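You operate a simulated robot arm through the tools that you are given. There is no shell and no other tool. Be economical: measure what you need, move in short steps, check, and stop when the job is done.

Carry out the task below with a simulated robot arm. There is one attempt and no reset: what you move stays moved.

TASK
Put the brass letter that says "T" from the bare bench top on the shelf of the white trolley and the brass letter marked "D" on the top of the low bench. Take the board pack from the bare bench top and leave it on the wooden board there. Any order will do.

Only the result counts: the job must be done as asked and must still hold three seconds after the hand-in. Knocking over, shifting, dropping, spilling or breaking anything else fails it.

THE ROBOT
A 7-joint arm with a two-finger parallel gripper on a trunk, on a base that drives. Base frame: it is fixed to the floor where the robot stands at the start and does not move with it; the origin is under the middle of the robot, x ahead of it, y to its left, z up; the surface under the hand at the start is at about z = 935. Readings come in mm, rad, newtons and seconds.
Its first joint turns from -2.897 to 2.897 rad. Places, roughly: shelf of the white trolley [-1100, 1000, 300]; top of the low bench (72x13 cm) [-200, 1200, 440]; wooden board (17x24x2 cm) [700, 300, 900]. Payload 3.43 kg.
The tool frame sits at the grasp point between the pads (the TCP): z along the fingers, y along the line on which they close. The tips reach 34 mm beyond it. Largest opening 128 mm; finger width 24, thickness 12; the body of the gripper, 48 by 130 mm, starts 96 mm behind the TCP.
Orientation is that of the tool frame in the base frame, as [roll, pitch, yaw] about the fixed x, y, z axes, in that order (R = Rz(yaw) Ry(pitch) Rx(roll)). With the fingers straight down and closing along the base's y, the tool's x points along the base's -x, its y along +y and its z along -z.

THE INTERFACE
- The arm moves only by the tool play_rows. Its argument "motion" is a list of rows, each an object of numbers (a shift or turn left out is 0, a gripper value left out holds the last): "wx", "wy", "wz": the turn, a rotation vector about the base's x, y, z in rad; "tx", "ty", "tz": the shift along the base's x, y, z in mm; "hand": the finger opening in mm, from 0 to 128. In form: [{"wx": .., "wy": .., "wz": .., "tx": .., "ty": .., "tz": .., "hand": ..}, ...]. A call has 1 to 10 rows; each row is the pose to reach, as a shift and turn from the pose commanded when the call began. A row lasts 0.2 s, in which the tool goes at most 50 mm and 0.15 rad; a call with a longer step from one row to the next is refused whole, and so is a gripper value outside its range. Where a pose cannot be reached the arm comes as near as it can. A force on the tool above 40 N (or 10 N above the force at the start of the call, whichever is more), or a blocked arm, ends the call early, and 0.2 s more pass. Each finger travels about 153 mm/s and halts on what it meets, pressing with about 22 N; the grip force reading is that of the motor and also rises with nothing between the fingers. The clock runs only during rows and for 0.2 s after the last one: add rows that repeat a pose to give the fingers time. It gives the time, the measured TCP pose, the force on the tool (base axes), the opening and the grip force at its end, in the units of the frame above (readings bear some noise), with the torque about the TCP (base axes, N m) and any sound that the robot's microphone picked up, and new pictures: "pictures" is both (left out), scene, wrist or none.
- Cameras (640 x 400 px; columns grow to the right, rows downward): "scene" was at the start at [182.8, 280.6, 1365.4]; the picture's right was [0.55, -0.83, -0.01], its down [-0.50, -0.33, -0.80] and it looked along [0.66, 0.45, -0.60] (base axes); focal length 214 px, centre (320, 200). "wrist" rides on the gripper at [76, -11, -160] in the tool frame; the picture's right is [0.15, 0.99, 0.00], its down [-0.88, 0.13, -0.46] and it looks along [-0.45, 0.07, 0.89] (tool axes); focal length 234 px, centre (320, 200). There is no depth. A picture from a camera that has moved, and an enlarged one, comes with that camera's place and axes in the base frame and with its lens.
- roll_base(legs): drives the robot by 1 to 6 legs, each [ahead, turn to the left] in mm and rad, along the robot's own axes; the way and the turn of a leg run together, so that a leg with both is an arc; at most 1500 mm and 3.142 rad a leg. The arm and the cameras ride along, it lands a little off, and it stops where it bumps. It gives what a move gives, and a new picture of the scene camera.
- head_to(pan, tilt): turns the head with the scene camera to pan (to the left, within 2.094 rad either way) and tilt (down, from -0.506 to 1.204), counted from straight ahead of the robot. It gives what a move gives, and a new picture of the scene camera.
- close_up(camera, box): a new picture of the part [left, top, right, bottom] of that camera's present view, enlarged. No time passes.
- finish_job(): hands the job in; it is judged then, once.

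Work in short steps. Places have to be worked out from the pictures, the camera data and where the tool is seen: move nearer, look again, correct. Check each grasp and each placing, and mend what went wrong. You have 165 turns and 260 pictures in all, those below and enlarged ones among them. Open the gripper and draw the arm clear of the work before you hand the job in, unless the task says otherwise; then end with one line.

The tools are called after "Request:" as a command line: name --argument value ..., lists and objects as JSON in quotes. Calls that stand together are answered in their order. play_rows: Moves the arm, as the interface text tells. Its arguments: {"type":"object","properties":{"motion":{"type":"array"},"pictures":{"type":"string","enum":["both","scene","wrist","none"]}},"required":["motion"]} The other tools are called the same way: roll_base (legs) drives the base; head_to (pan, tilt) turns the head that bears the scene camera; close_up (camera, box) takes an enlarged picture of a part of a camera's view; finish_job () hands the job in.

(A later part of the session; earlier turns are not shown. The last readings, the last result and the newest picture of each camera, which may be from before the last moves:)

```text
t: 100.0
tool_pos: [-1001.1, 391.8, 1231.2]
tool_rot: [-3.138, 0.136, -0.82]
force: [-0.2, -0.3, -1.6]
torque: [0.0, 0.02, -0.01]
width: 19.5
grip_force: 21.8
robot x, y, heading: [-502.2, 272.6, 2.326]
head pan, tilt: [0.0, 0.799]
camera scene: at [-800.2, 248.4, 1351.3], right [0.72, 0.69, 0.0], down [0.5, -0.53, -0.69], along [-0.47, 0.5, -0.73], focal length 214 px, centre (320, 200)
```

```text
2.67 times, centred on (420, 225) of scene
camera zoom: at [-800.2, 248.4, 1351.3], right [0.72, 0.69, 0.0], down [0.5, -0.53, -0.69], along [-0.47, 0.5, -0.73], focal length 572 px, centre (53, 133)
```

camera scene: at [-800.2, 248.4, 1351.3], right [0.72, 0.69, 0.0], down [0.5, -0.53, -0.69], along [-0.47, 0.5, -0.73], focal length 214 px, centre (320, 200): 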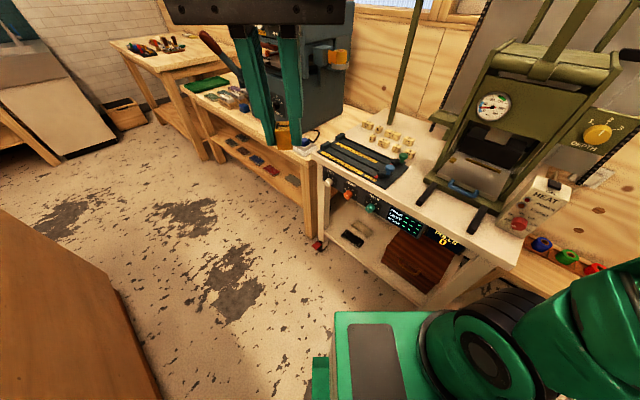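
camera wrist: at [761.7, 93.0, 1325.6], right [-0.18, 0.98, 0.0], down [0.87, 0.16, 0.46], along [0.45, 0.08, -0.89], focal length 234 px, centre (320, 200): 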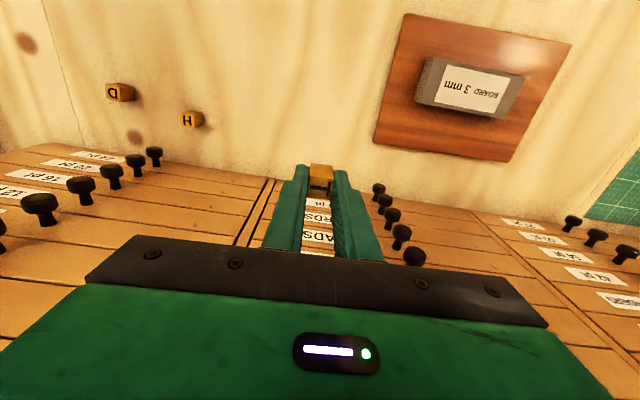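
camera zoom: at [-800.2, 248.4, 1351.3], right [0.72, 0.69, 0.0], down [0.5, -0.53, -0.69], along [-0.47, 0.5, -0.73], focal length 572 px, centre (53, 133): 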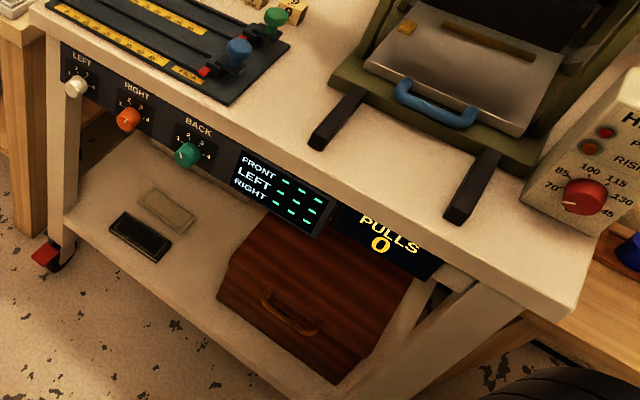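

Free shelf spot: about (-1000,850) with shelf z≈300; shelf front edge y≈780, underside of the top ≈690. First bring the hand in front of the trolley, pointing along azimuth 2.3.

Request:
play_rows --motion '[{"tx": 16, "ty": 37}, {"tx": 32, "ty": 74}, {"tx": 48, "ty": 111}, {"tx": 64, "ty": 148}, {"tx": 80, "ty": 185}, {"tx": 96, "ty": 222}, {"tx": 112, "ty": 259}, {"tx": 126, "ty": 296}]'

```text
t: 101.8
tool_pos: [-875.9, 687.5, 1230.7]
tool_rot: [-3.137, 0.137, -0.82]
force: [-0.4, -0.5, -0.7]
torque: [0.02, 0.0, 0.0]
width: 19.2
grip_force: 22.8
robot x, y, heading: [-502.8, 268.9, 2.336]
head pan, tilt: [0.0, 0.799]
camera scene: at [-800.1, 248.2, 1351.3], right [0.73, 0.69, 0.0], down [0.5, -0.53, -0.69], along [-0.47, 0.5, -0.73], focal length 214 px, centre (320, 200)
camera wrist: at [-802.0, 624.1, 1377.6], right [-0.62, -0.78, -0.02], down [-0.65, 0.5, 0.57], along [-0.43, 0.37, -0.82], focal length 234 px, centre (320, 200)
```

scene: 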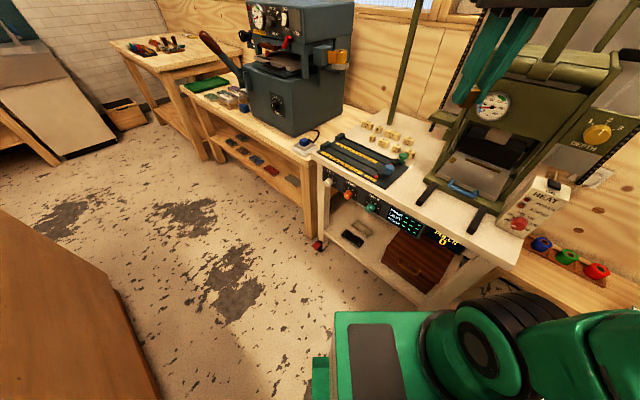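
wrist: 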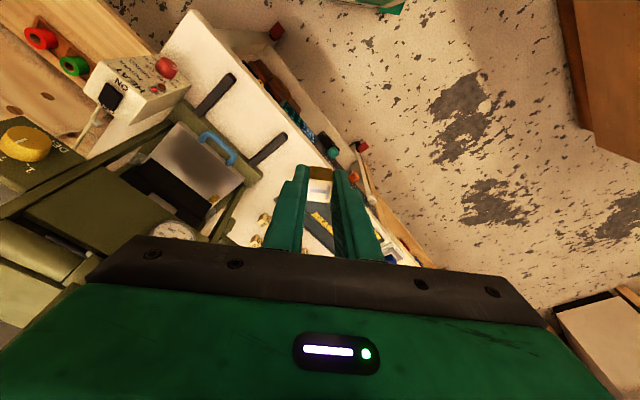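

Descend in front of the trolley, first 400 mm.

Request:
play_rows --motion '[{"tz": -45}, {"tz": -90}, {"tz": -135}, {"tz": -180}, {"tz": -225}, {"tz": -270}, {"tz": -315}, {"tz": -360}, {"tz": -400}]'

```text
t: 103.8
tool_pos: [-893.4, 702.4, 840.6]
tool_rot: [-3.136, 0.136, -0.82]
force: [0.3, 0.4, -0.9]
torque: [-0.01, 0.01, -0.01]
width: 19.5
grip_force: 22.2
out of reach, approached as far as the arm can: row 8, 9
robot x, y, heading: [-503.1, 271.6, 2.327]
head pan, tilt: [0.0, 0.799]
camera scene: at [-799.6, 248.0, 1351.4], right [0.73, 0.69, 0.0], down [0.5, -0.53, -0.69], along [-0.47, 0.5, -0.73], focal length 214 px, centre (320, 200)
camera wrist: at [-820.0, 637.7, 987.6], right [-0.62, -0.78, -0.02], down [-0.65, 0.5, 0.57], along [-0.43, 0.37, -0.82], focal length 234 px, centre (320, 200)
```

scene: 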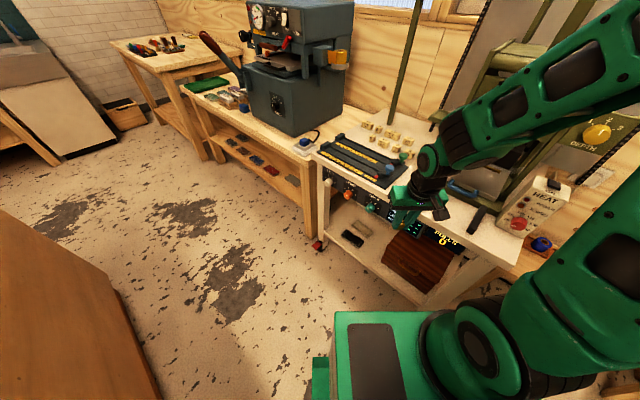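
wrist: 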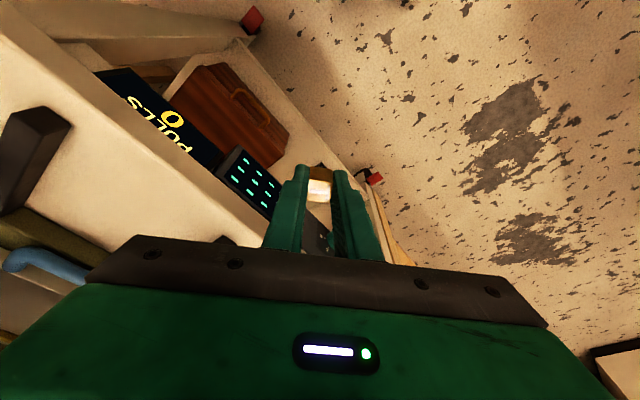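

Too close for going lower. Back up ~170 mm so the arm works at a longer radius.

Request:
roll_base --legs '[[-170, 0]]'

Request:
play_rows --motion '[{"tz": -30}, {"tz": -60}, {"tz": -90}, {"tz": -120}]'

```text
t: 105.3
tool_pos: [-777.5, 579.5, 838.5]
tool_rot: [-3.136, 0.135, -0.821]
force: [0.1, 1.0, -0.8]
torque: [0.01, 0.02, -0.02]
width: 19.7
grip_force: 21.7
robot x, y, heading: [-384.1, 148.9, 2.332]
head pan, tilt: [0.0, 0.799]
camera scene: at [-683.2, 125.3, 1351.3], right [0.72, 0.69, 0.0], down [0.5, -0.53, -0.69], along [-0.47, 0.5, -0.73], focal length 214 px, centre (320, 200)
```

scene: 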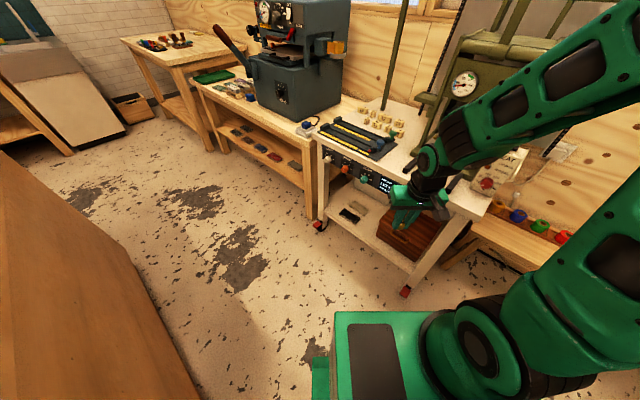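

```text
t: 106.3
tool_pos: [-798.9, 590.5, 729.6]
tool_rot: [-3.137, 0.146, -0.82]
force: [0.7, -0.7, -0.9]
torque: [0.03, 0.0, 0.01]
width: 19.4
grip_force: 22.2
out of reach, approached as far as the arm can: row 1, 2, 3, 4
robot x, y, heading: [-385.8, 148.0, 2.334]
head pan, tilt: [0.0, 0.799]
camera scene: at [-682.9, 124.9, 1351.4], right [0.72, 0.69, 0.0], down [0.5, -0.53, -0.69], along [-0.47, 0.5, -0.73], focal length 214 px, centre (320, 200)
camera wrist: at [-723.9, 526.4, 875.3], right [-0.63, -0.78, -0.03], down [-0.65, 0.5, 0.58], along [-0.44, 0.38, -0.81], focal length 234 px, centre (320, 200)
```

scene: 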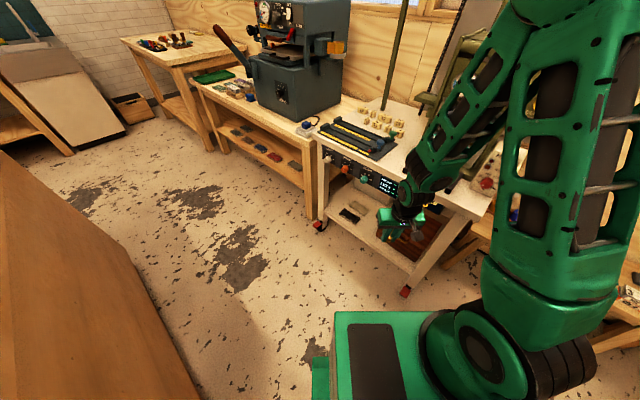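
wrist: 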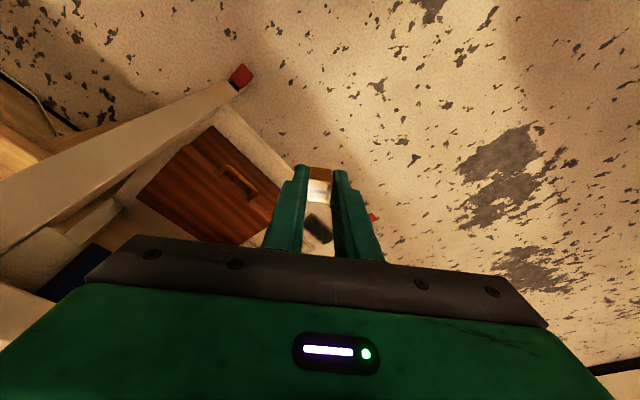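

Move outward while descending and tilt the tool forward about 0.35 rad more.

Request:
play_rows --motion '[{"tx": -20, "ty": 20, "tz": -35, "wx": 0.05, "wy": 0.05}, {"tx": -40, "ty": 40, "tz": -70, "wx": 0.1, "wy": 0.1}, {"tx": -60, "ty": 62, "tz": -110, "wx": 0.15, "wy": 0.14}, {"tx": -75, "ty": 78, "tz": -150, "wx": 0.2, "wy": 0.19}, {"tx": -80, "ty": 84, "tz": -195, "wx": 0.25, "wy": 0.24}, {"tx": -80, "ty": 84, "tz": -240, "wx": 0.25, "wy": 0.24}, {"tx": -80, "ty": 84, "tz": -280, "wx": 0.25, "wy": 0.24}]'

```text
t: 107.9
tool_pos: [-881.5, 675.9, 444.8]
tool_rot: [3.14, 0.495, -0.821]
force: [-0.3, 0.3, -1.1]
torque: [-0.06, -0.01, -0.01]
width: 19.3
grip_force: 22.1
robot x, y, heading: [-383.9, 148.3, 2.329]
head pan, tilt: [0.0, 0.799]
camera scene: at [-683.3, 125.3, 1351.4], right [0.73, 0.69, 0.0], down [0.5, -0.53, -0.69], along [-0.47, 0.5, -0.73], focal length 214 px, centre (320, 200)
camera wrist: at [-775.7, 579.2, 549.6], right [-0.64, -0.77, -0.07], down [-0.47, 0.32, 0.82], along [-0.61, 0.55, -0.57], focal length 234 px, centre (320, 200)
```

scene: 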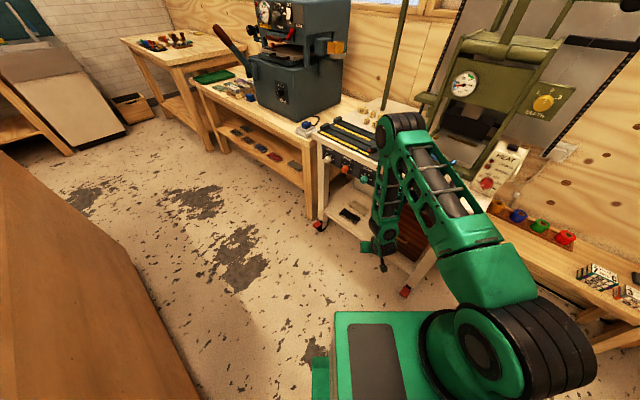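
wrist: 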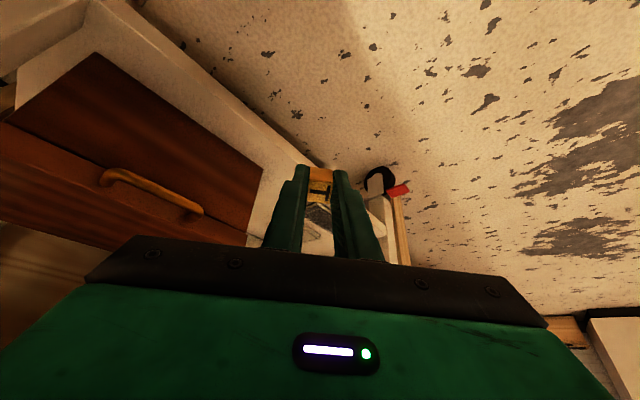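

Good: hand at z 445, in front of the shelf opening, elbow upright in front of the trolley. Move in by 90 mm first and check.

Request:
play_rows --motion '[{"tx": -15, "ty": 16}, {"tx": -31, "ty": 33, "tz": -5}, {"tx": -47, "ty": 49, "tz": -10}, {"tx": -62, "ty": 65, "tz": -15}]'

Request:
close_up --camera "scene" --box '[320, 90, 500, 300]'

```text
t: 108.9
tool_pos: [-941.3, 740.2, 432.3]
tool_rot: [3.139, 0.494, -0.821]
force: [-0.1, 0.2, -1.7]
torque: [-0.01, 0.0, 0.0]
width: 19.7
grip_force: 21.9
robot x, y, heading: [-384.1, 148.2, 2.327]
head pan, tilt: [0.0, 0.799]
camera scene: at [-683.3, 125.4, 1351.3], right [0.73, 0.69, 0.0], down [0.5, -0.53, -0.69], along [-0.47, 0.5, -0.73], focal length 214 px, centre (320, 200)
camera wrist: at [-836.5, 644.0, 537.1], right [-0.64, -0.77, -0.07], down [-0.47, 0.32, 0.82], along [-0.61, 0.55, -0.57], focal length 234 px, centre (320, 200)
```

scene: 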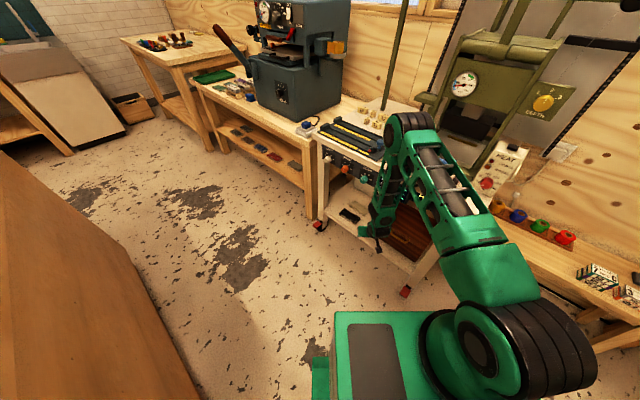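
wrist: 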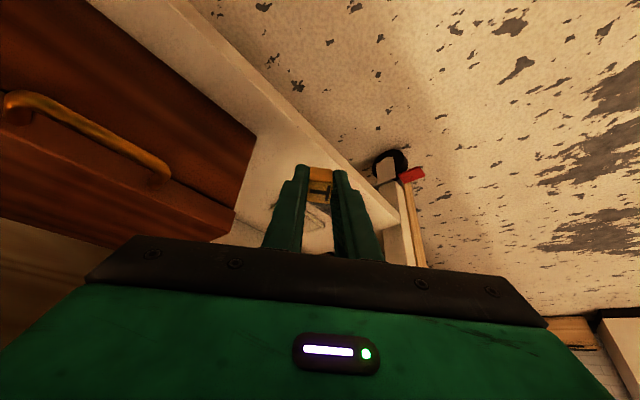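

```text
1.90 times, centred on (410, 195) of scene
camera zoom: at [-683.3, 125.4, 1351.3], right [0.73, 0.69, 0.0], down [0.5, -0.53, -0.69], along [-0.47, 0.5, -0.73], focal length 408 px, centre (149, 210)
```

zoom: 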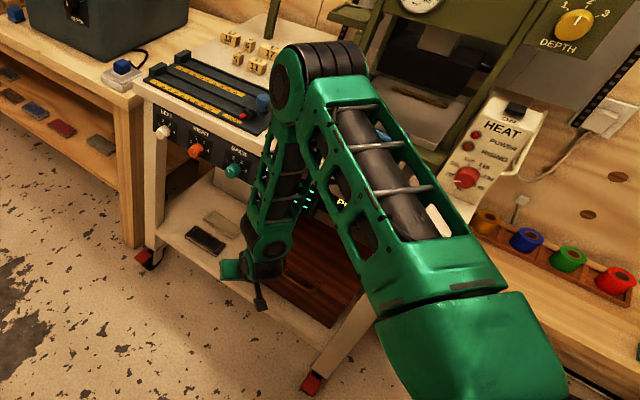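

The elbow is folding over the trolley edge; better work further out. Back up 160 mm, then extend the arm more.

Request:
roll_base --legs '[[-160, 0]]'

Request:
play_rows --motion '[{"tx": -18, "ty": 19}, {"tx": -38, "ty": 40}, {"tx": -58, "ty": 61}, {"tx": -78, "ty": 82}, {"tx": -98, "ty": 103}]'

Request:
close_up --camera "scene" --box '[320, 60, 500, 270]'

```text
t: 110.3
tool_pos: [-830.6, 624.6, 433.3]
tool_rot: [3.141, 0.494, -0.821]
force: [0.5, -0.9, -0.6]
torque: [0.0, -0.02, 0.0]
width: 19.5
grip_force: 22.3
robot x, y, heading: [-273.5, 36.1, 2.334]
head pan, tilt: [0.0, 0.799]
camera scene: at [-572.3, 8.5, 1351.3], right [0.72, 0.69, 0.0], down [0.5, -0.53, -0.69], along [-0.47, 0.5, -0.73], focal length 214 px, centre (320, 200)
```

scene: 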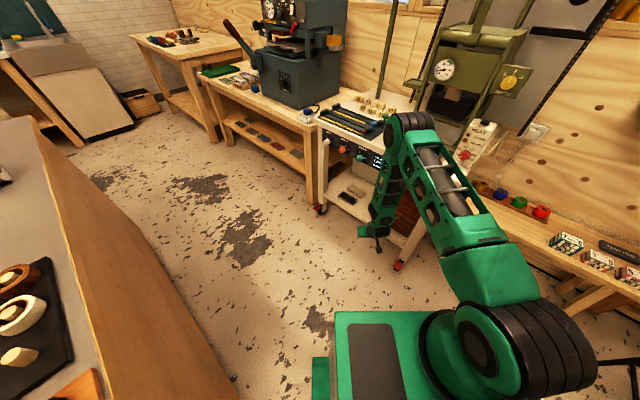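

```text
t: 111.5
tool_pos: [-926.3, 723.4, 443.9]
tool_rot: [3.14, 0.506, -0.821]
force: [-1.1, 0.3, -0.7]
torque: [-0.01, 0.01, 0.0]
width: 19.3
grip_force: 21.8
robot x, y, heading: [-268.8, 30.7, 2.333]
head pan, tilt: [0.0, 0.799]
camera scene: at [-572.3, 8.4, 1351.3], right [0.72, 0.69, 0.0], down [0.5, -0.53, -0.69], along [-0.47, 0.5, -0.73], focal length 214 px, centre (320, 200)
camera wrist: at [-819.4, 625.9, 545.3], right [-0.64, -0.77, -0.07], down [-0.47, 0.31, 0.83], along [-0.61, 0.56, -0.56], focal length 234 px, centre (320, 200)
```

scene: 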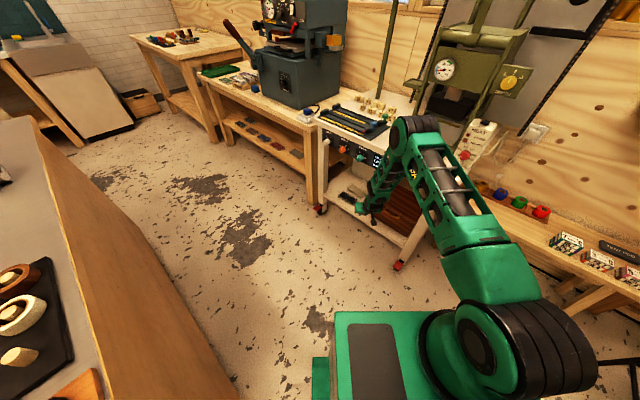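
wrist: 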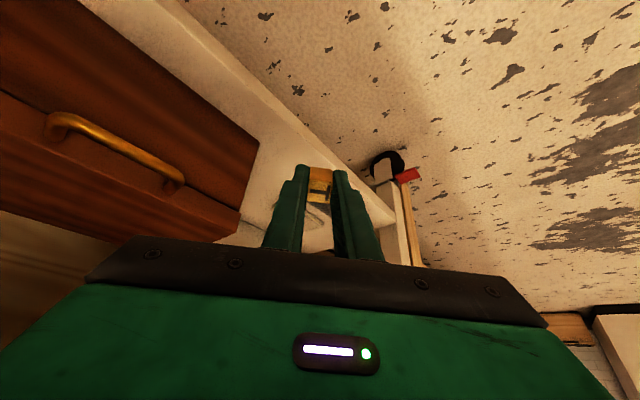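

```text
1.90 times, centred on (410, 165) of scene
camera zoom: at [-572.3, 8.4, 1351.3], right [0.72, 0.69, 0.0], down [0.5, -0.53, -0.69], along [-0.47, 0.5, -0.73], focal length 408 px, centre (149, 267)
```

zoom: 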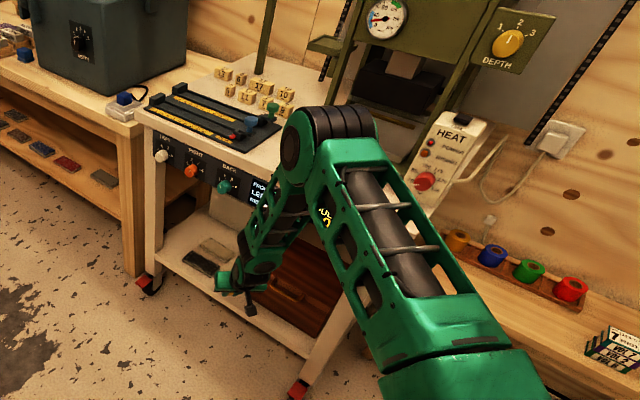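

Elbow is now well in front of the trolley. Move in the remaining ~105 mm, then look.

Request:
play_rows --motion '[{"tx": -18, "ty": 20, "tz": -8}, {"tx": -37, "ty": 40, "tz": -18}, {"tx": -56, "ty": 60, "tz": -30}, {"tx": -73, "ty": 77, "tz": -40}]'

Request:
close_up --camera "scene" --box '[320, 60, 500, 270]'

```text
t: 112.5
tool_pos: [-998.1, 801.3, 402.0]
tool_rot: [3.14, 0.505, -0.823]
force: [0.3, 0.9, -0.6]
torque: [-0.01, -0.03, 0.02]
width: 19.3
grip_force: 21.6
robot x, y, heading: [-271.5, 35.1, 2.337]
head pan, tilt: [0.0, 0.799]
camera scene: at [-572.3, 8.4, 1351.3], right [0.72, 0.69, 0.0], down [0.5, -0.53, -0.69], along [-0.47, 0.5, -0.73], focal length 214 px, centre (320, 200)
camera wrist: at [-892.4, 703.2, 504.8], right [-0.64, -0.77, -0.07], down [-0.47, 0.31, 0.83], along [-0.61, 0.56, -0.56], focal length 234 px, centre (320, 200)
```

scene: 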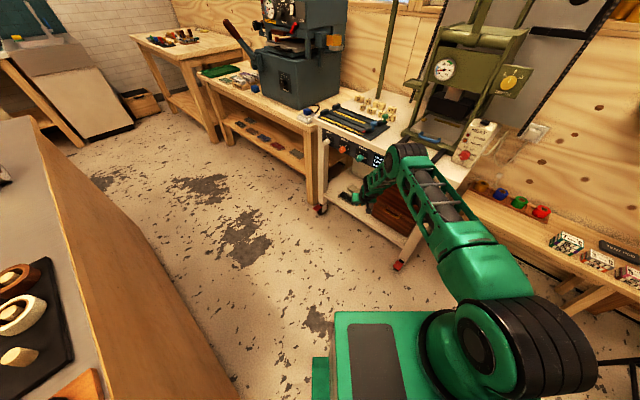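
wrist: 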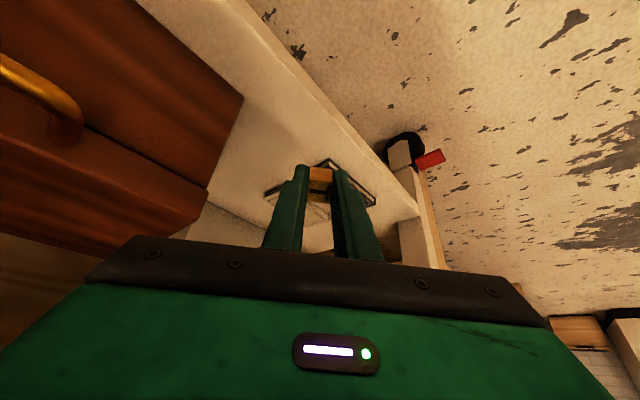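

```text
1.90 times, centred on (410, 165) of scene
camera zoom: at [-572.3, 8.4, 1351.3], right [0.72, 0.69, 0.0], down [0.5, -0.53, -0.69], along [-0.47, 0.5, -0.73], focal length 408 px, centre (149, 267)
```

zoom: 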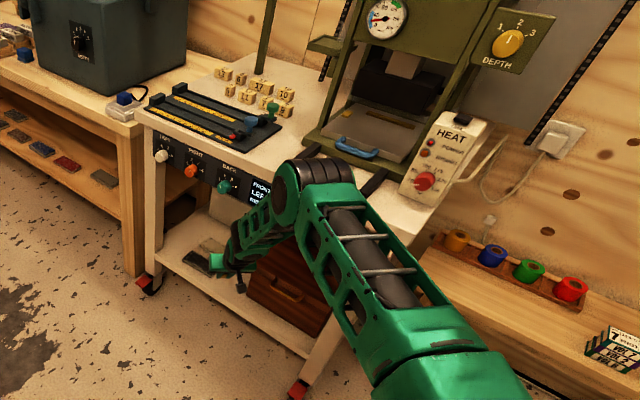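

Request:
close_up --camera "wrist" --box '[200, 60, 440, 220]'

```text
2.50 times, centred on (320, 140) of wrist
camera zoom: at [-892.4, 703.2, 504.8], right [-0.64, -0.77, -0.07], down [-0.47, 0.31, 0.83], along [-0.61, 0.56, -0.56], focal length 585 px, centre (320, 350)
```

zoom: 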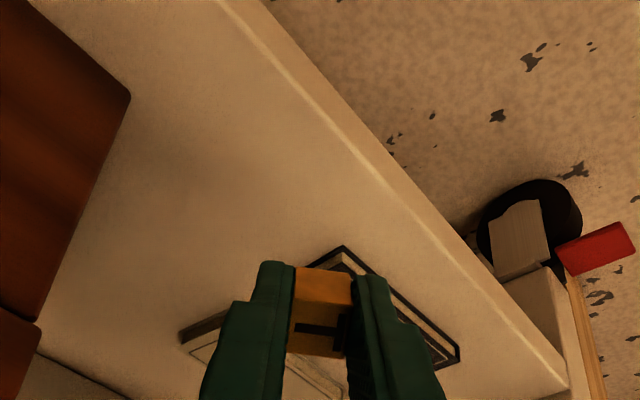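

In the hand's frame the shelf front edge lies at y≈802, card corner at (-1050,841), box corner (-937,855). I aim the letter at (-992,848), in the gap, and lower to ~20 mm above.

Request:
play_rows --motion '[{"tx": 9, "ty": 18}, {"tx": 18, "ty": 35}, {"tx": 18, "ty": 35, "tz": -20}, {"tx": 18, "ty": 35, "tz": -40}]'

Request:
close_up --camera "wrist" --box '[200, 60, 440, 220]'

```text
t: 113.5
tool_pos: [-980.9, 835.2, 363.8]
tool_rot: [3.139, 0.509, -0.823]
force: [-0.4, 0.2, -0.6]
torque: [-0.05, 0.01, 0.01]
width: 19.3
grip_force: 22.2
robot x, y, heading: [-278.7, 31.1, 2.332]
head pan, tilt: [0.0, 0.799]
camera scene: at [-572.3, 8.5, 1351.3], right [0.72, 0.69, 0.0], down [0.5, -0.53, -0.69], along [-0.47, 0.5, -0.73], focal length 214 px, centre (320, 200)
camera wrist: at [-874.5, 738.0, 465.5], right [-0.64, -0.77, -0.07], down [-0.47, 0.31, 0.83], along [-0.61, 0.56, -0.56], focal length 234 px, centre (320, 200)
```

scene: 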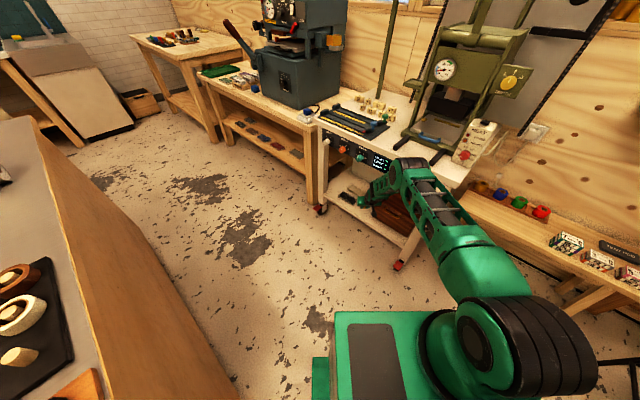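
wrist: 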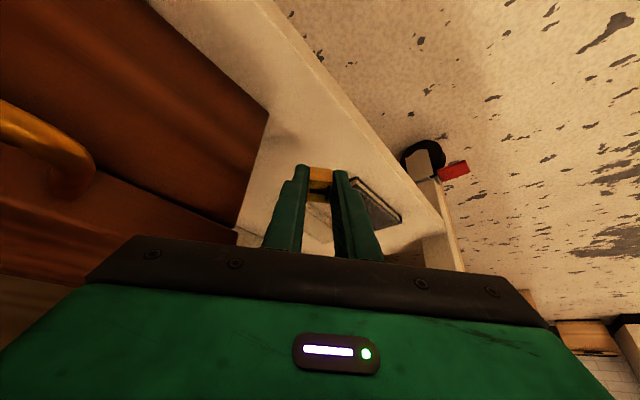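

```text
2.50 times, centred on (320, 140) of wrist
camera zoom: at [-874.5, 738.0, 465.5], right [-0.64, -0.77, -0.07], down [-0.47, 0.31, 0.83], along [-0.61, 0.56, -0.56], focal length 585 px, centre (320, 350)
```

zoom: 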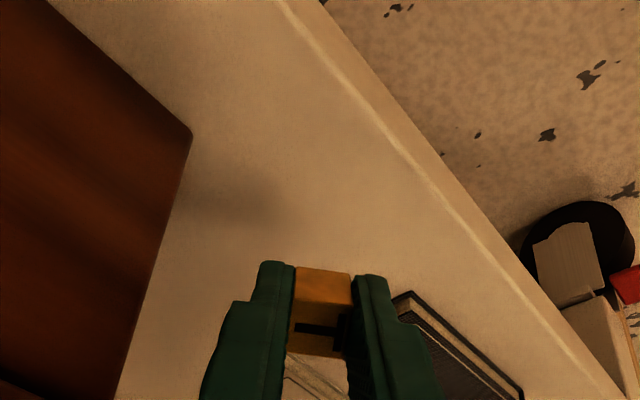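

Parallax gives shelf z≈298. Shift 8 mm away from the card and lower with small steps.

Request:
play_rows --motion '[{"tx": 8, "tz": -8}, {"tx": 8, "tz": -15}, {"tx": 8, "tz": -18}, {"tx": 8, "tz": -20}]' --pictures "none"

Request:
play_rows --motion '[{"tz": -1}, {"tz": -2}, {"tz": -3}, {"tz": -4}]' --pictures "wrist"

```text
t: 114.5
tool_pos: [-972.0, 835.6, 341.7]
tool_rot: [3.14, 0.506, -0.823]
force: [-0.3, -0.1, -1.0]
torque: [-0.03, -0.02, 0.0]
width: 19.3
grip_force: 21.6
robot x, y, heading: [-271.7, 28.9, 2.324]
head pan, tilt: [0.0, 0.799]
```

```text
t: 115.5
tool_pos: [-972.2, 835.9, 338.3]
tool_rot: [3.14, 0.507, -0.823]
force: [0.3, -0.3, -0.6]
torque: [0.0, 0.03, -0.01]
width: 19.4
grip_force: 22.1
robot x, y, heading: [-273.4, 30.2, 2.328]
head pan, tilt: [0.0, 0.799]
camera wrist: at [-866.4, 737.7, 440.9], right [-0.64, -0.77, -0.07], down [-0.47, 0.31, 0.83], along [-0.61, 0.56, -0.56], focal length 234 px, centre (320, 200)
```

wrist: 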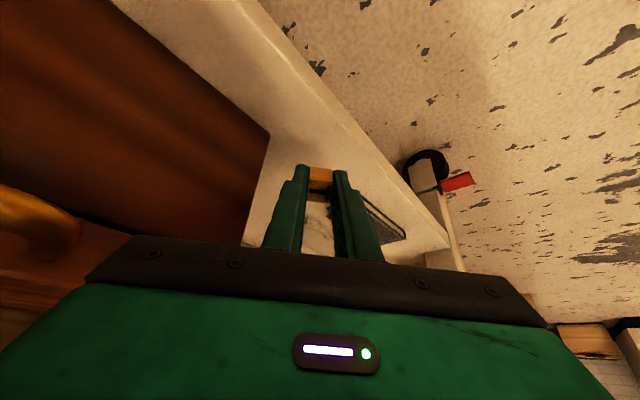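

No contact yet; creep on.

Request:
play_rows --motion '[{"tz": -1.5}, {"tz": -3}, {"tz": -4.5}, {"tz": -6}]' --pictures "none"

Request:
play_rows --motion '[{"tz": -1.5}, {"tz": -3}, {"tz": -4.5}, {"tz": -6}]' --pictures "wrist"

```text
t: 116.5
tool_pos: [-973.4, 835.0, 332.4]
tool_rot: [3.139, 0.505, -0.821]
force: [-0.2, 0.2, -0.8]
torque: [-0.03, 0.02, 0.02]
width: 19.5
grip_force: 21.8
robot x, y, heading: [-275.6, 32.5, 2.328]
head pan, tilt: [0.0, 0.799]
```

```text
t: 117.5
tool_pos: [-970.5, 834.7, 326.6]
tool_rot: [3.14, 0.508, -0.823]
force: [-0.6, 0.2, -1.3]
torque: [-0.01, -0.02, 0.01]
width: 19.5
grip_force: 21.8
robot x, y, heading: [-270.1, 32.0, 2.331]
head pan, tilt: [0.0, 0.799]
camera wrist: at [-866.2, 737.5, 428.5], right [-0.64, -0.77, -0.07], down [-0.47, 0.31, 0.83], along [-0.61, 0.56, -0.56], focal length 234 px, centre (320, 200)
```

wrist: 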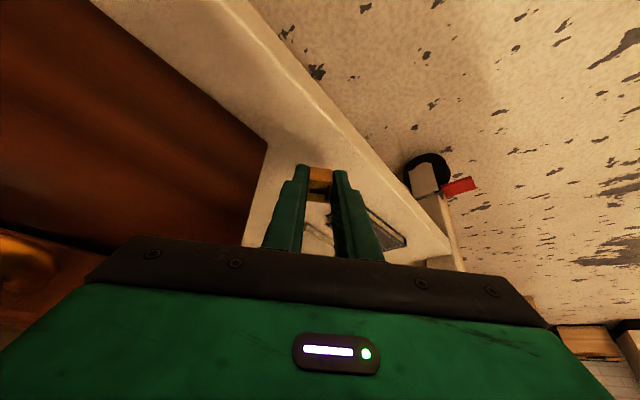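

Request:
play_rows --motion '[{"tz": -1.5}, {"tz": -3}, {"tz": -4.5}, {"tz": -6}]' --pictures "none"

Request:
play_rows --motion '[{"tz": -1.5}, {"tz": -3}, {"tz": -4.5}, {"tz": -6}]' --pictures "wrist"

Request:
close_up --camera "wrist" --box '[240, 110, 440, 270]'

```text
t: 118.5
tool_pos: [-971.9, 834.2, 321.4]
tool_rot: [3.139, 0.507, -0.824]
force: [-0.4, 0.2, -1.3]
torque: [-0.03, 0.01, -0.02]
width: 19.5
grip_force: 22.1
robot x, y, heading: [-276.2, 30.3, 2.331]
head pan, tilt: [0.0, 0.799]
```

```text
t: 119.5
tool_pos: [-972.8, 835.7, 313.9]
tool_rot: [3.14, 0.506, -0.821]
force: [-0.1, -0.6, -1.9]
torque: [-0.04, -0.04, 0.0]
width: 19.3
grip_force: 21.8
robot x, y, heading: [-275.6, 31.7, 2.332]
head pan, tilt: [0.0, 0.799]
camera wrist: at [-865.9, 737.6, 416.7], right [-0.64, -0.77, -0.07], down [-0.47, 0.31, 0.83], along [-0.61, 0.56, -0.56], focal length 234 px, centre (320, 200)
```

wrist: 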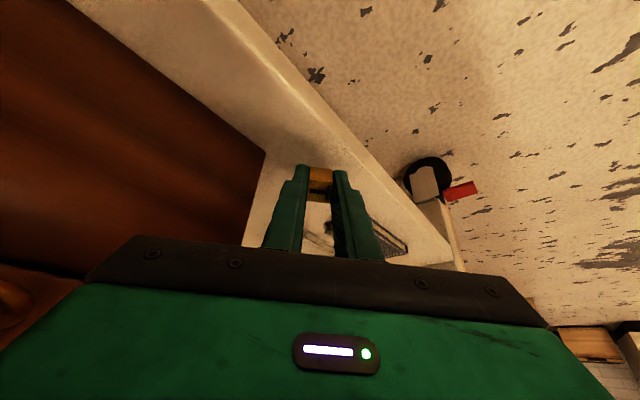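

```text
2.50 times, centred on (340, 190) of wrist
camera zoom: at [-865.9, 737.6, 416.7], right [-0.64, -0.77, -0.07], down [-0.47, 0.31, 0.83], along [-0.61, 0.56, -0.56], focal length 585 px, centre (270, 225)
```

zoom: 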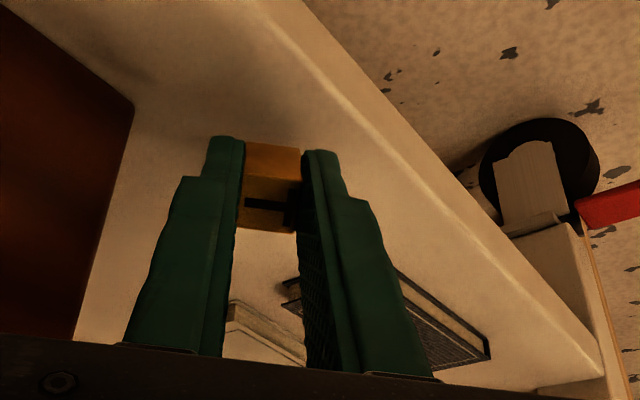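

Shelf looks nearer z≈275. Continue creeping.

Request:
play_rows --motion '[{"tz": -1.5}, {"tz": -3}, {"tz": -4.5}, {"tz": -6}]' --pictures "none"

Request:
play_rows --motion '[{"tz": -1.5}, {"tz": -3}, {"tz": -4.5}, {"tz": -6}]' --pictures "wrist"

Request:
close_up --camera "wrist" --box '[240, 110, 440, 270]'

```text
t: 120.5
tool_pos: [-971.7, 835.6, 308.4]
tool_rot: [3.139, 0.508, -0.823]
force: [0.7, 0.7, -0.5]
torque: [-0.02, -0.04, 0.01]
width: 19.5
grip_force: 22.1
robot x, y, heading: [-275.4, 31.5, 2.33]
head pan, tilt: [0.0, 0.799]
```

```text
t: 121.5
tool_pos: [-973.6, 835.2, 301.6]
tool_rot: [3.14, 0.506, -0.822]
force: [0.6, 1.1, -0.8]
torque: [0.01, -0.05, 0.03]
width: 19.3
grip_force: 22.2
robot x, y, heading: [-277.8, 30.6, 2.33]
head pan, tilt: [0.0, 0.799]
camera wrist: at [-866.6, 737.5, 404.1], right [-0.64, -0.77, -0.07], down [-0.47, 0.31, 0.83], along [-0.61, 0.56, -0.56], focal length 234 px, centre (320, 200)
```

wrist: 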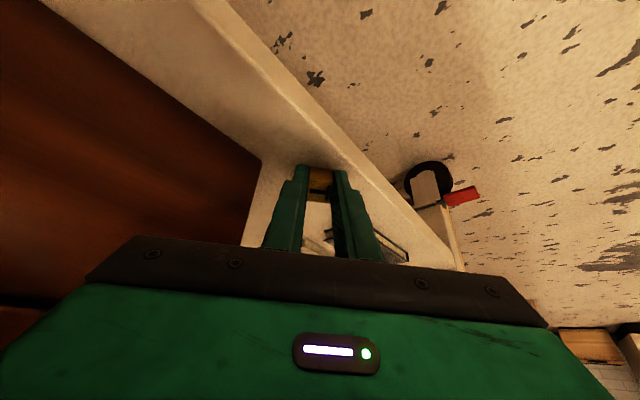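

```text
2.50 times, centred on (340, 190) of wrist
camera zoom: at [-866.6, 737.5, 404.1], right [-0.64, -0.77, -0.07], down [-0.47, 0.31, 0.83], along [-0.61, 0.56, -0.56], focal length 585 px, centre (270, 225)
```

zoom: 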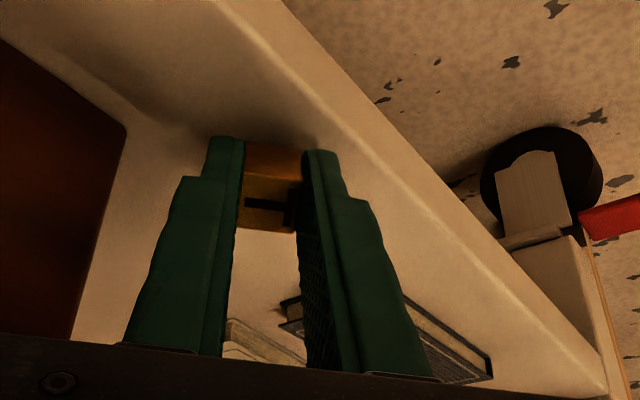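

Request:
play_rows --motion '[{"tz": -1}, {"tz": -2}, {"tz": -3}, {"tz": -4}]' --pictures "none"

Request:
play_rows --motion '[{"tz": -1}, {"tz": -2}, {"tz": -3}, {"tz": -4}]' --pictures "none"

Request:
close_up --camera "wrist" --box '[240, 110, 440, 270]'

```text
t: 122.5
tool_pos: [-973.1, 834.9, 298.6]
tool_rot: [3.139, 0.506, -0.823]
force: [0.6, 0.4, -0.9]
torque: [-0.03, 0.01, -0.01]
width: 19.4
grip_force: 21.7
robot x, y, heading: [-276.3, 28.8, 2.332]
head pan, tilt: [0.0, 0.799]
```

```text
t: 123.5
tool_pos: [-974.1, 835.6, 294.9]
tool_rot: [3.14, 0.51, -0.822]
force: [-1.6, -2.0, 15.5]
torque: [0.13, 0.16, 0.0]
width: 19.6
grip_force: 22.1
robot x, y, heading: [-273.8, 26.6, 2.324]
head pan, tilt: [0.0, 0.799]
```

```text
2.50 times, centred on (340, 190) of wrist
camera zoom: at [-867.5, 738.2, 398.2], right [-0.64, -0.77, -0.07], down [-0.47, 0.31, 0.83], along [-0.61, 0.56, -0.56], focal length 585 px, centre (270, 225)
```

zoom: 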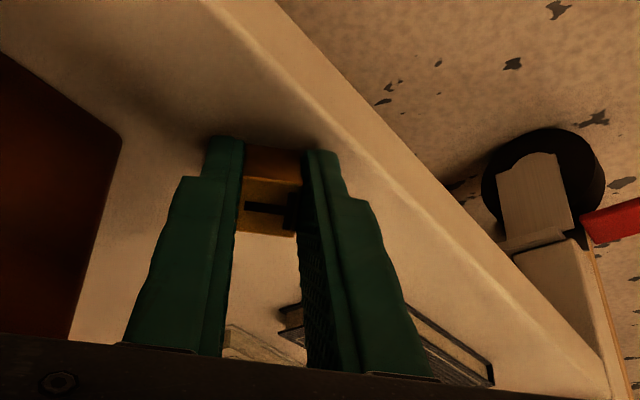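

Contact (15 N) at TCP z 295; the letter is about 30 mm inside the shelf edge. Ease 1 mm up and open slowly.

Request:
play_rows --motion '[{"tz": 1}, {"tz": 1, "hand": 21}, {"tz": 1, "hand": 24}, {"tz": 1, "hand": 30}, {"tz": 1, "hand": 36}, {"tz": 1, "hand": 36}]' --pictures "wrist"

Request:
close_up --camera "wrist" --box '[240, 110, 440, 270]'

```text
t: 124.9
tool_pos: [-971.9, 835.2, 295.9]
tool_rot: [-3.141, 0.506, -0.822]
force: [-1.2, -8.1, 9.5]
torque: [-0.1, -0.07, -0.06]
width: 32.7
grip_force: 0.1
robot x, y, heading: [-273.8, 32.5, 2.329]
head pan, tilt: [0.0, 0.799]
camera wrist: at [-866.0, 736.9, 398.1], right [-0.64, -0.77, -0.07], down [-0.47, 0.31, 0.83], along [-0.61, 0.56, -0.56], focal length 234 px, centre (320, 200)
```

wrist: 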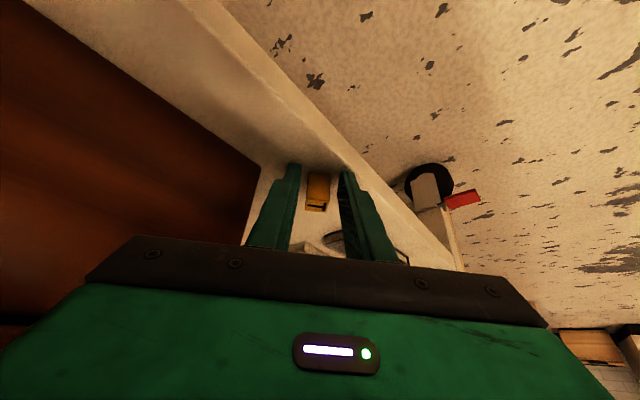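

```text
2.50 times, centred on (340, 190) of wrist
camera zoom: at [-866.0, 736.9, 398.1], right [-0.64, -0.77, -0.07], down [-0.47, 0.31, 0.83], along [-0.61, 0.56, -0.56], focal length 585 px, centre (270, 225)
```

zoom: 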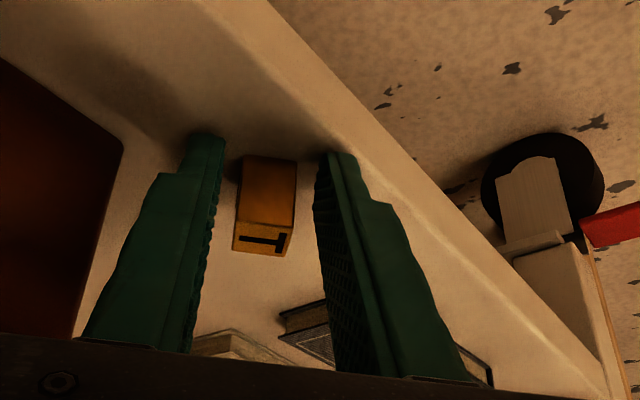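

T stands upright on the shelf. Retreat along the tool axis, then straight back out.

Request:
play_rows --motion '[{"tx": 7, "ty": -7, "tz": 17}, {"tx": 17, "ty": -18, "tz": 44}, {"tx": 27, "ty": -29, "tz": 72}, {"tx": 48, "ty": -52, "tz": 90}, {"tx": 76, "ty": -80, "tz": 105}, {"tx": 104, "ty": -110, "tz": 115}]'

Request:
close_up --camera "wrist" --box '[200, 60, 440, 220]'

```text
t: 126.3
tool_pos: [-868.6, 726.2, 410.8]
tool_rot: [3.14, 0.508, -0.822]
force: [1.0, 0.3, -0.4]
torque: [0.04, -0.01, 0.02]
width: 35.9
grip_force: 0.0
robot x, y, heading: [-273.8, 35.1, 2.329]
head pan, tilt: [0.0, 0.799]
camera scene: at [-572.4, 8.6, 1351.3], right [0.72, 0.69, 0.0], down [0.5, -0.53, -0.69], along [-0.47, 0.5, -0.73], focal length 214 px, centre (320, 200)
camera wrist: at [-760.7, 627.1, 512.2], right [-0.64, -0.77, -0.07], down [-0.47, 0.31, 0.83], along [-0.61, 0.56, -0.56], focal length 234 px, centre (320, 200)
```

scene: 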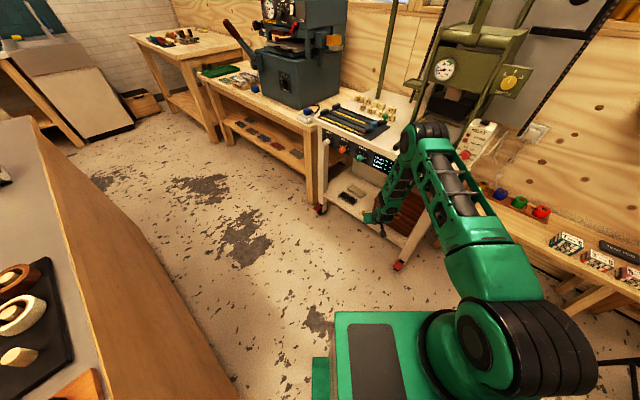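
wrist: 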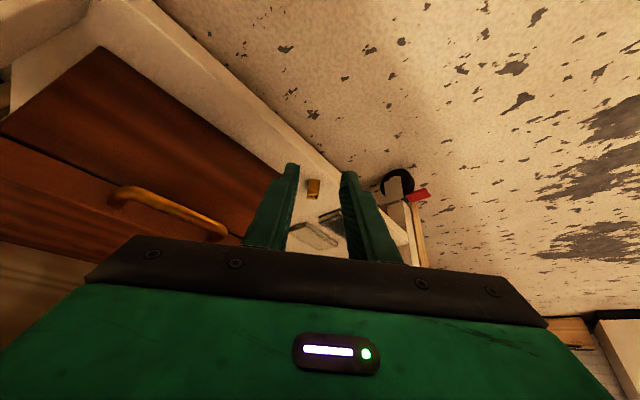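

```text
2.50 times, centred on (320, 140) of wrist
camera zoom: at [-760.7, 627.1, 512.2], right [-0.64, -0.77, -0.07], down [-0.47, 0.31, 0.83], along [-0.61, 0.56, -0.56], focal length 585 px, centre (320, 350)
```

zoom: 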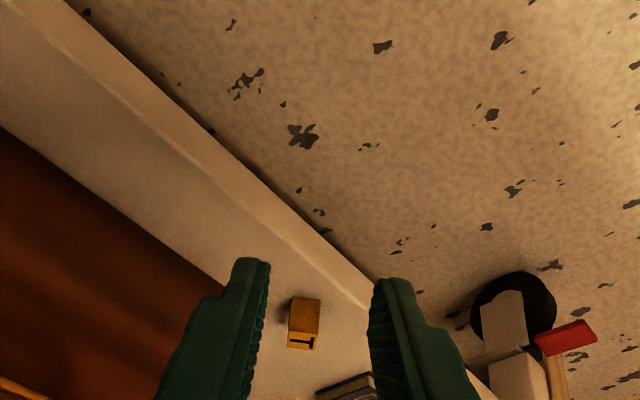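

T is placed. Now back the hand away from the trolley and raise it, untilting.

Request:
play_rows --motion '[{"tx": 30, "ty": -32, "tz": 15}, {"tx": 60, "ty": -64, "tz": 30}, {"tx": 85, "ty": -90, "tz": 60}, {"tx": 95, "ty": -100, "tz": 105, "wx": -0.05, "wy": -0.05}, {"tx": 95, "ty": -100, "tz": 150, "wx": -0.1, "wy": -0.095}, {"tx": 95, "ty": -100, "tz": 195, "wx": -0.15, "wy": -0.14}, {"tx": 95, "ty": -100, "tz": 240, "wx": -0.2, "wy": -0.19}, {"tx": 95, "ty": -100, "tz": 288, "wx": -0.25, "wy": -0.24}, {"tx": 95, "ty": -100, "tz": 336, "wx": -0.3, "wy": -0.29}, {"tx": 95, "ty": -100, "tz": 380, "wx": -0.36, "wy": -0.345}]' --pictures "none"

Request:
play_rows --motion '[{"tx": 5, "ty": -5, "tz": 45}, {"tx": 10, "ty": -10, "tz": 90}, {"tx": 15, "ty": -15, "tz": 135}, {"tx": 20, "ty": -20, "tz": 180}, {"tx": 25, "ty": -25, "tz": 225}, {"tx": 30, "ty": -30, "tz": 270}, {"tx": 35, "ty": -35, "tz": 315}, {"tx": 40, "ty": -40, "tz": 360}, {"tx": 45, "ty": -45, "tz": 400}]' --pictures "scene"

```text
t: 128.5
tool_pos: [-774.4, 623.8, 792.6]
tool_rot: [-3.134, 0.007, -0.822]
force: [-0.6, -0.2, -0.4]
torque: [-0.02, -0.02, 0.01]
width: 35.8
grip_force: 0.1
robot x, y, heading: [-273.3, 29.2, 2.332]
head pan, tilt: [0.0, 0.799]
```

```text
t: 130.5
tool_pos: [-726.3, 579.9, 1191.9]
tool_rot: [-3.136, 0.008, -0.821]
force: [-0.4, -0.3, -0.3]
torque: [-0.04, -0.03, 0.01]
width: 36.0
grip_force: 0.1
robot x, y, heading: [-278.3, 31.5, 2.331]
head pan, tilt: [0.0, 0.799]
camera scene: at [-572.4, 8.6, 1351.3], right [0.72, 0.69, 0.0], down [0.5, -0.53, -0.69], along [-0.47, 0.5, -0.73], focal length 214 px, centre (320, 200)
```

scene: 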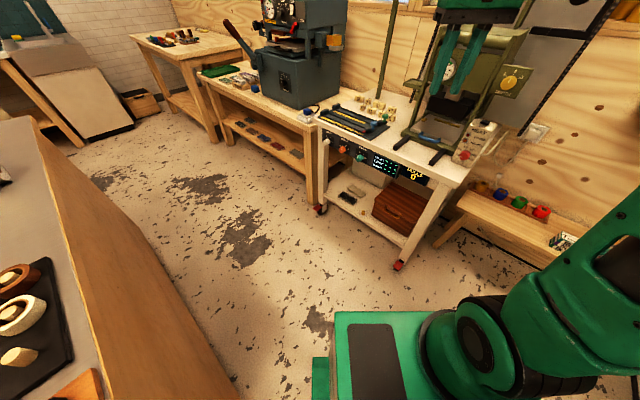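

Swing the hand to the left side (natural pose) before driving back.

Request:
play_rows --motion '[{"tx": -15, "ty": -40}, {"tx": -30, "ty": -80}, {"tx": -45, "ty": -120}, {"tx": -60, "ty": -160}, {"tx": -75, "ty": -200}, {"tx": -90, "ty": -240}, {"tx": -105, "ty": -280}, {"tx": -120, "ty": -315}]' --pictures "none"

Request:
roll_base --legs '[[0, -0.45], [0, -0.45], [0, -0.45], [0, -0.45], [0, -0.45]]'

```text
t: 132.3
tool_pos: [-849.1, 262.9, 1192.4]
tool_rot: [-3.134, 0.008, -0.821]
force: [-0.2, -0.1, 0.5]
torque: [-0.02, 0.01, -0.02]
width: 36.2
grip_force: 0.1
robot x, y, heading: [-272.1, 30.3, 2.328]
head pan, tilt: [0.0, 0.799]
```

```text
t: 137.6
tool_pos: [-157.5, 611.9, 1207.0]
tool_rot: [-3.139, 0.038, -2.227]
force: [0.7, 0.8, -0.1]
torque: [-0.14, 0.05, -0.01]
width: 36.1
grip_force: 0.1
robot x, y, heading: [-286.6, 43.4, 0.924]
head pan, tilt: [0.0, 0.799]
stopped in leg 4: the robot was blocked; the commanded pose is now the measured one
camera scene: at [-359.0, 334.3, 1351.2], right [0.8, -0.6, 0.0], down [-0.44, -0.58, -0.69], along [0.41, 0.55, -0.73], focal length 214 px, centre (320, 200)
```

scene: 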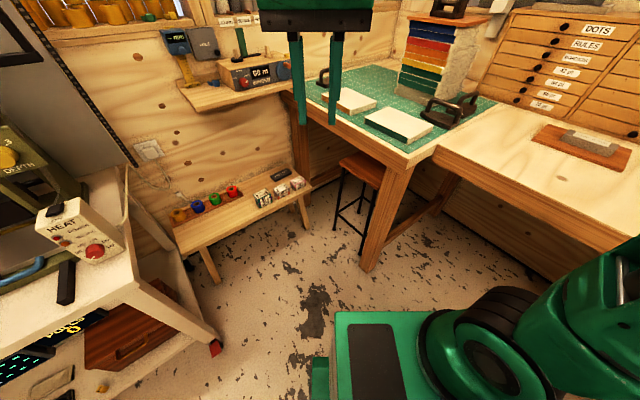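

T stands visibly on the shelf. The rear touches the chest corner here again; go ahead 150, then turn right in short legs and drive to the bench.

Request:
roll_base --legs '[[150, 0], [0, -0.4], [0, -0.4], [0, -0.4]]'

```text
t: 143.0
tool_pos: [383.9, 252.2, 1206.7]
tool_rot: [-3.139, 0.034, 2.86]
force: [-0.5, 0.0, -0.1]
torque: [0.02, -0.04, 0.01]
width: 35.8
grip_force: 0.0
robot x, y, heading: [-191.1, 178.9, -0.272]
head pan, tilt: [0.0, 0.799]
camera scene: at [53.1, 356.3, 1351.4], right [-0.27, -0.96, 0.0], down [-0.7, 0.19, -0.69], along [0.66, -0.18, -0.73], focal length 214 px, centre (320, 200)
```

scene: 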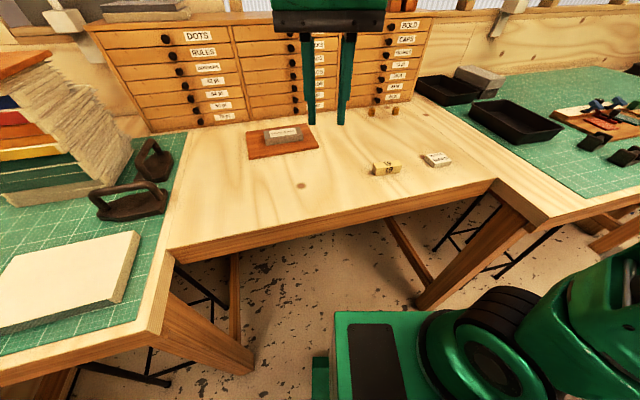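

Continue: turn right a bit more, drive 220, and turn back straight.

Request:
roll_base --legs '[[0, -0.33], [220, 0], [0, 0.3], [0, 0.3]]'

```text
t: 147.1
tool_pos: [525.7, 123.0, 1226.5]
tool_rot: [-3.14, 0.075, 2.836]
force: [0.6, -0.2, 0.5]
torque: [-0.03, 0.1, -0.01]
width: 36.2
grip_force: 0.1
robot x, y, heading: [-9.5, 46.9, -0.3]
head pan, tilt: [0.0, 0.799]
stopped in leg 4: the robot was blocked; the commanded pose is now the measured one
camera scene: at [241.9, 218.1, 1351.2], right [-0.29, -0.96, 0.0], down [-0.69, 0.21, -0.69], along [0.66, -0.2, -0.73], focal length 214 px, centre (320, 200)
```

scene: 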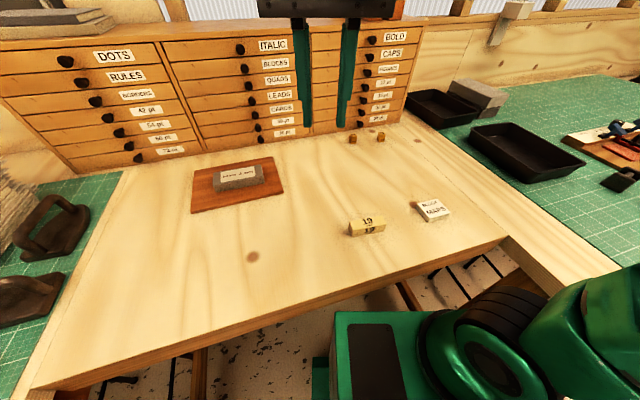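

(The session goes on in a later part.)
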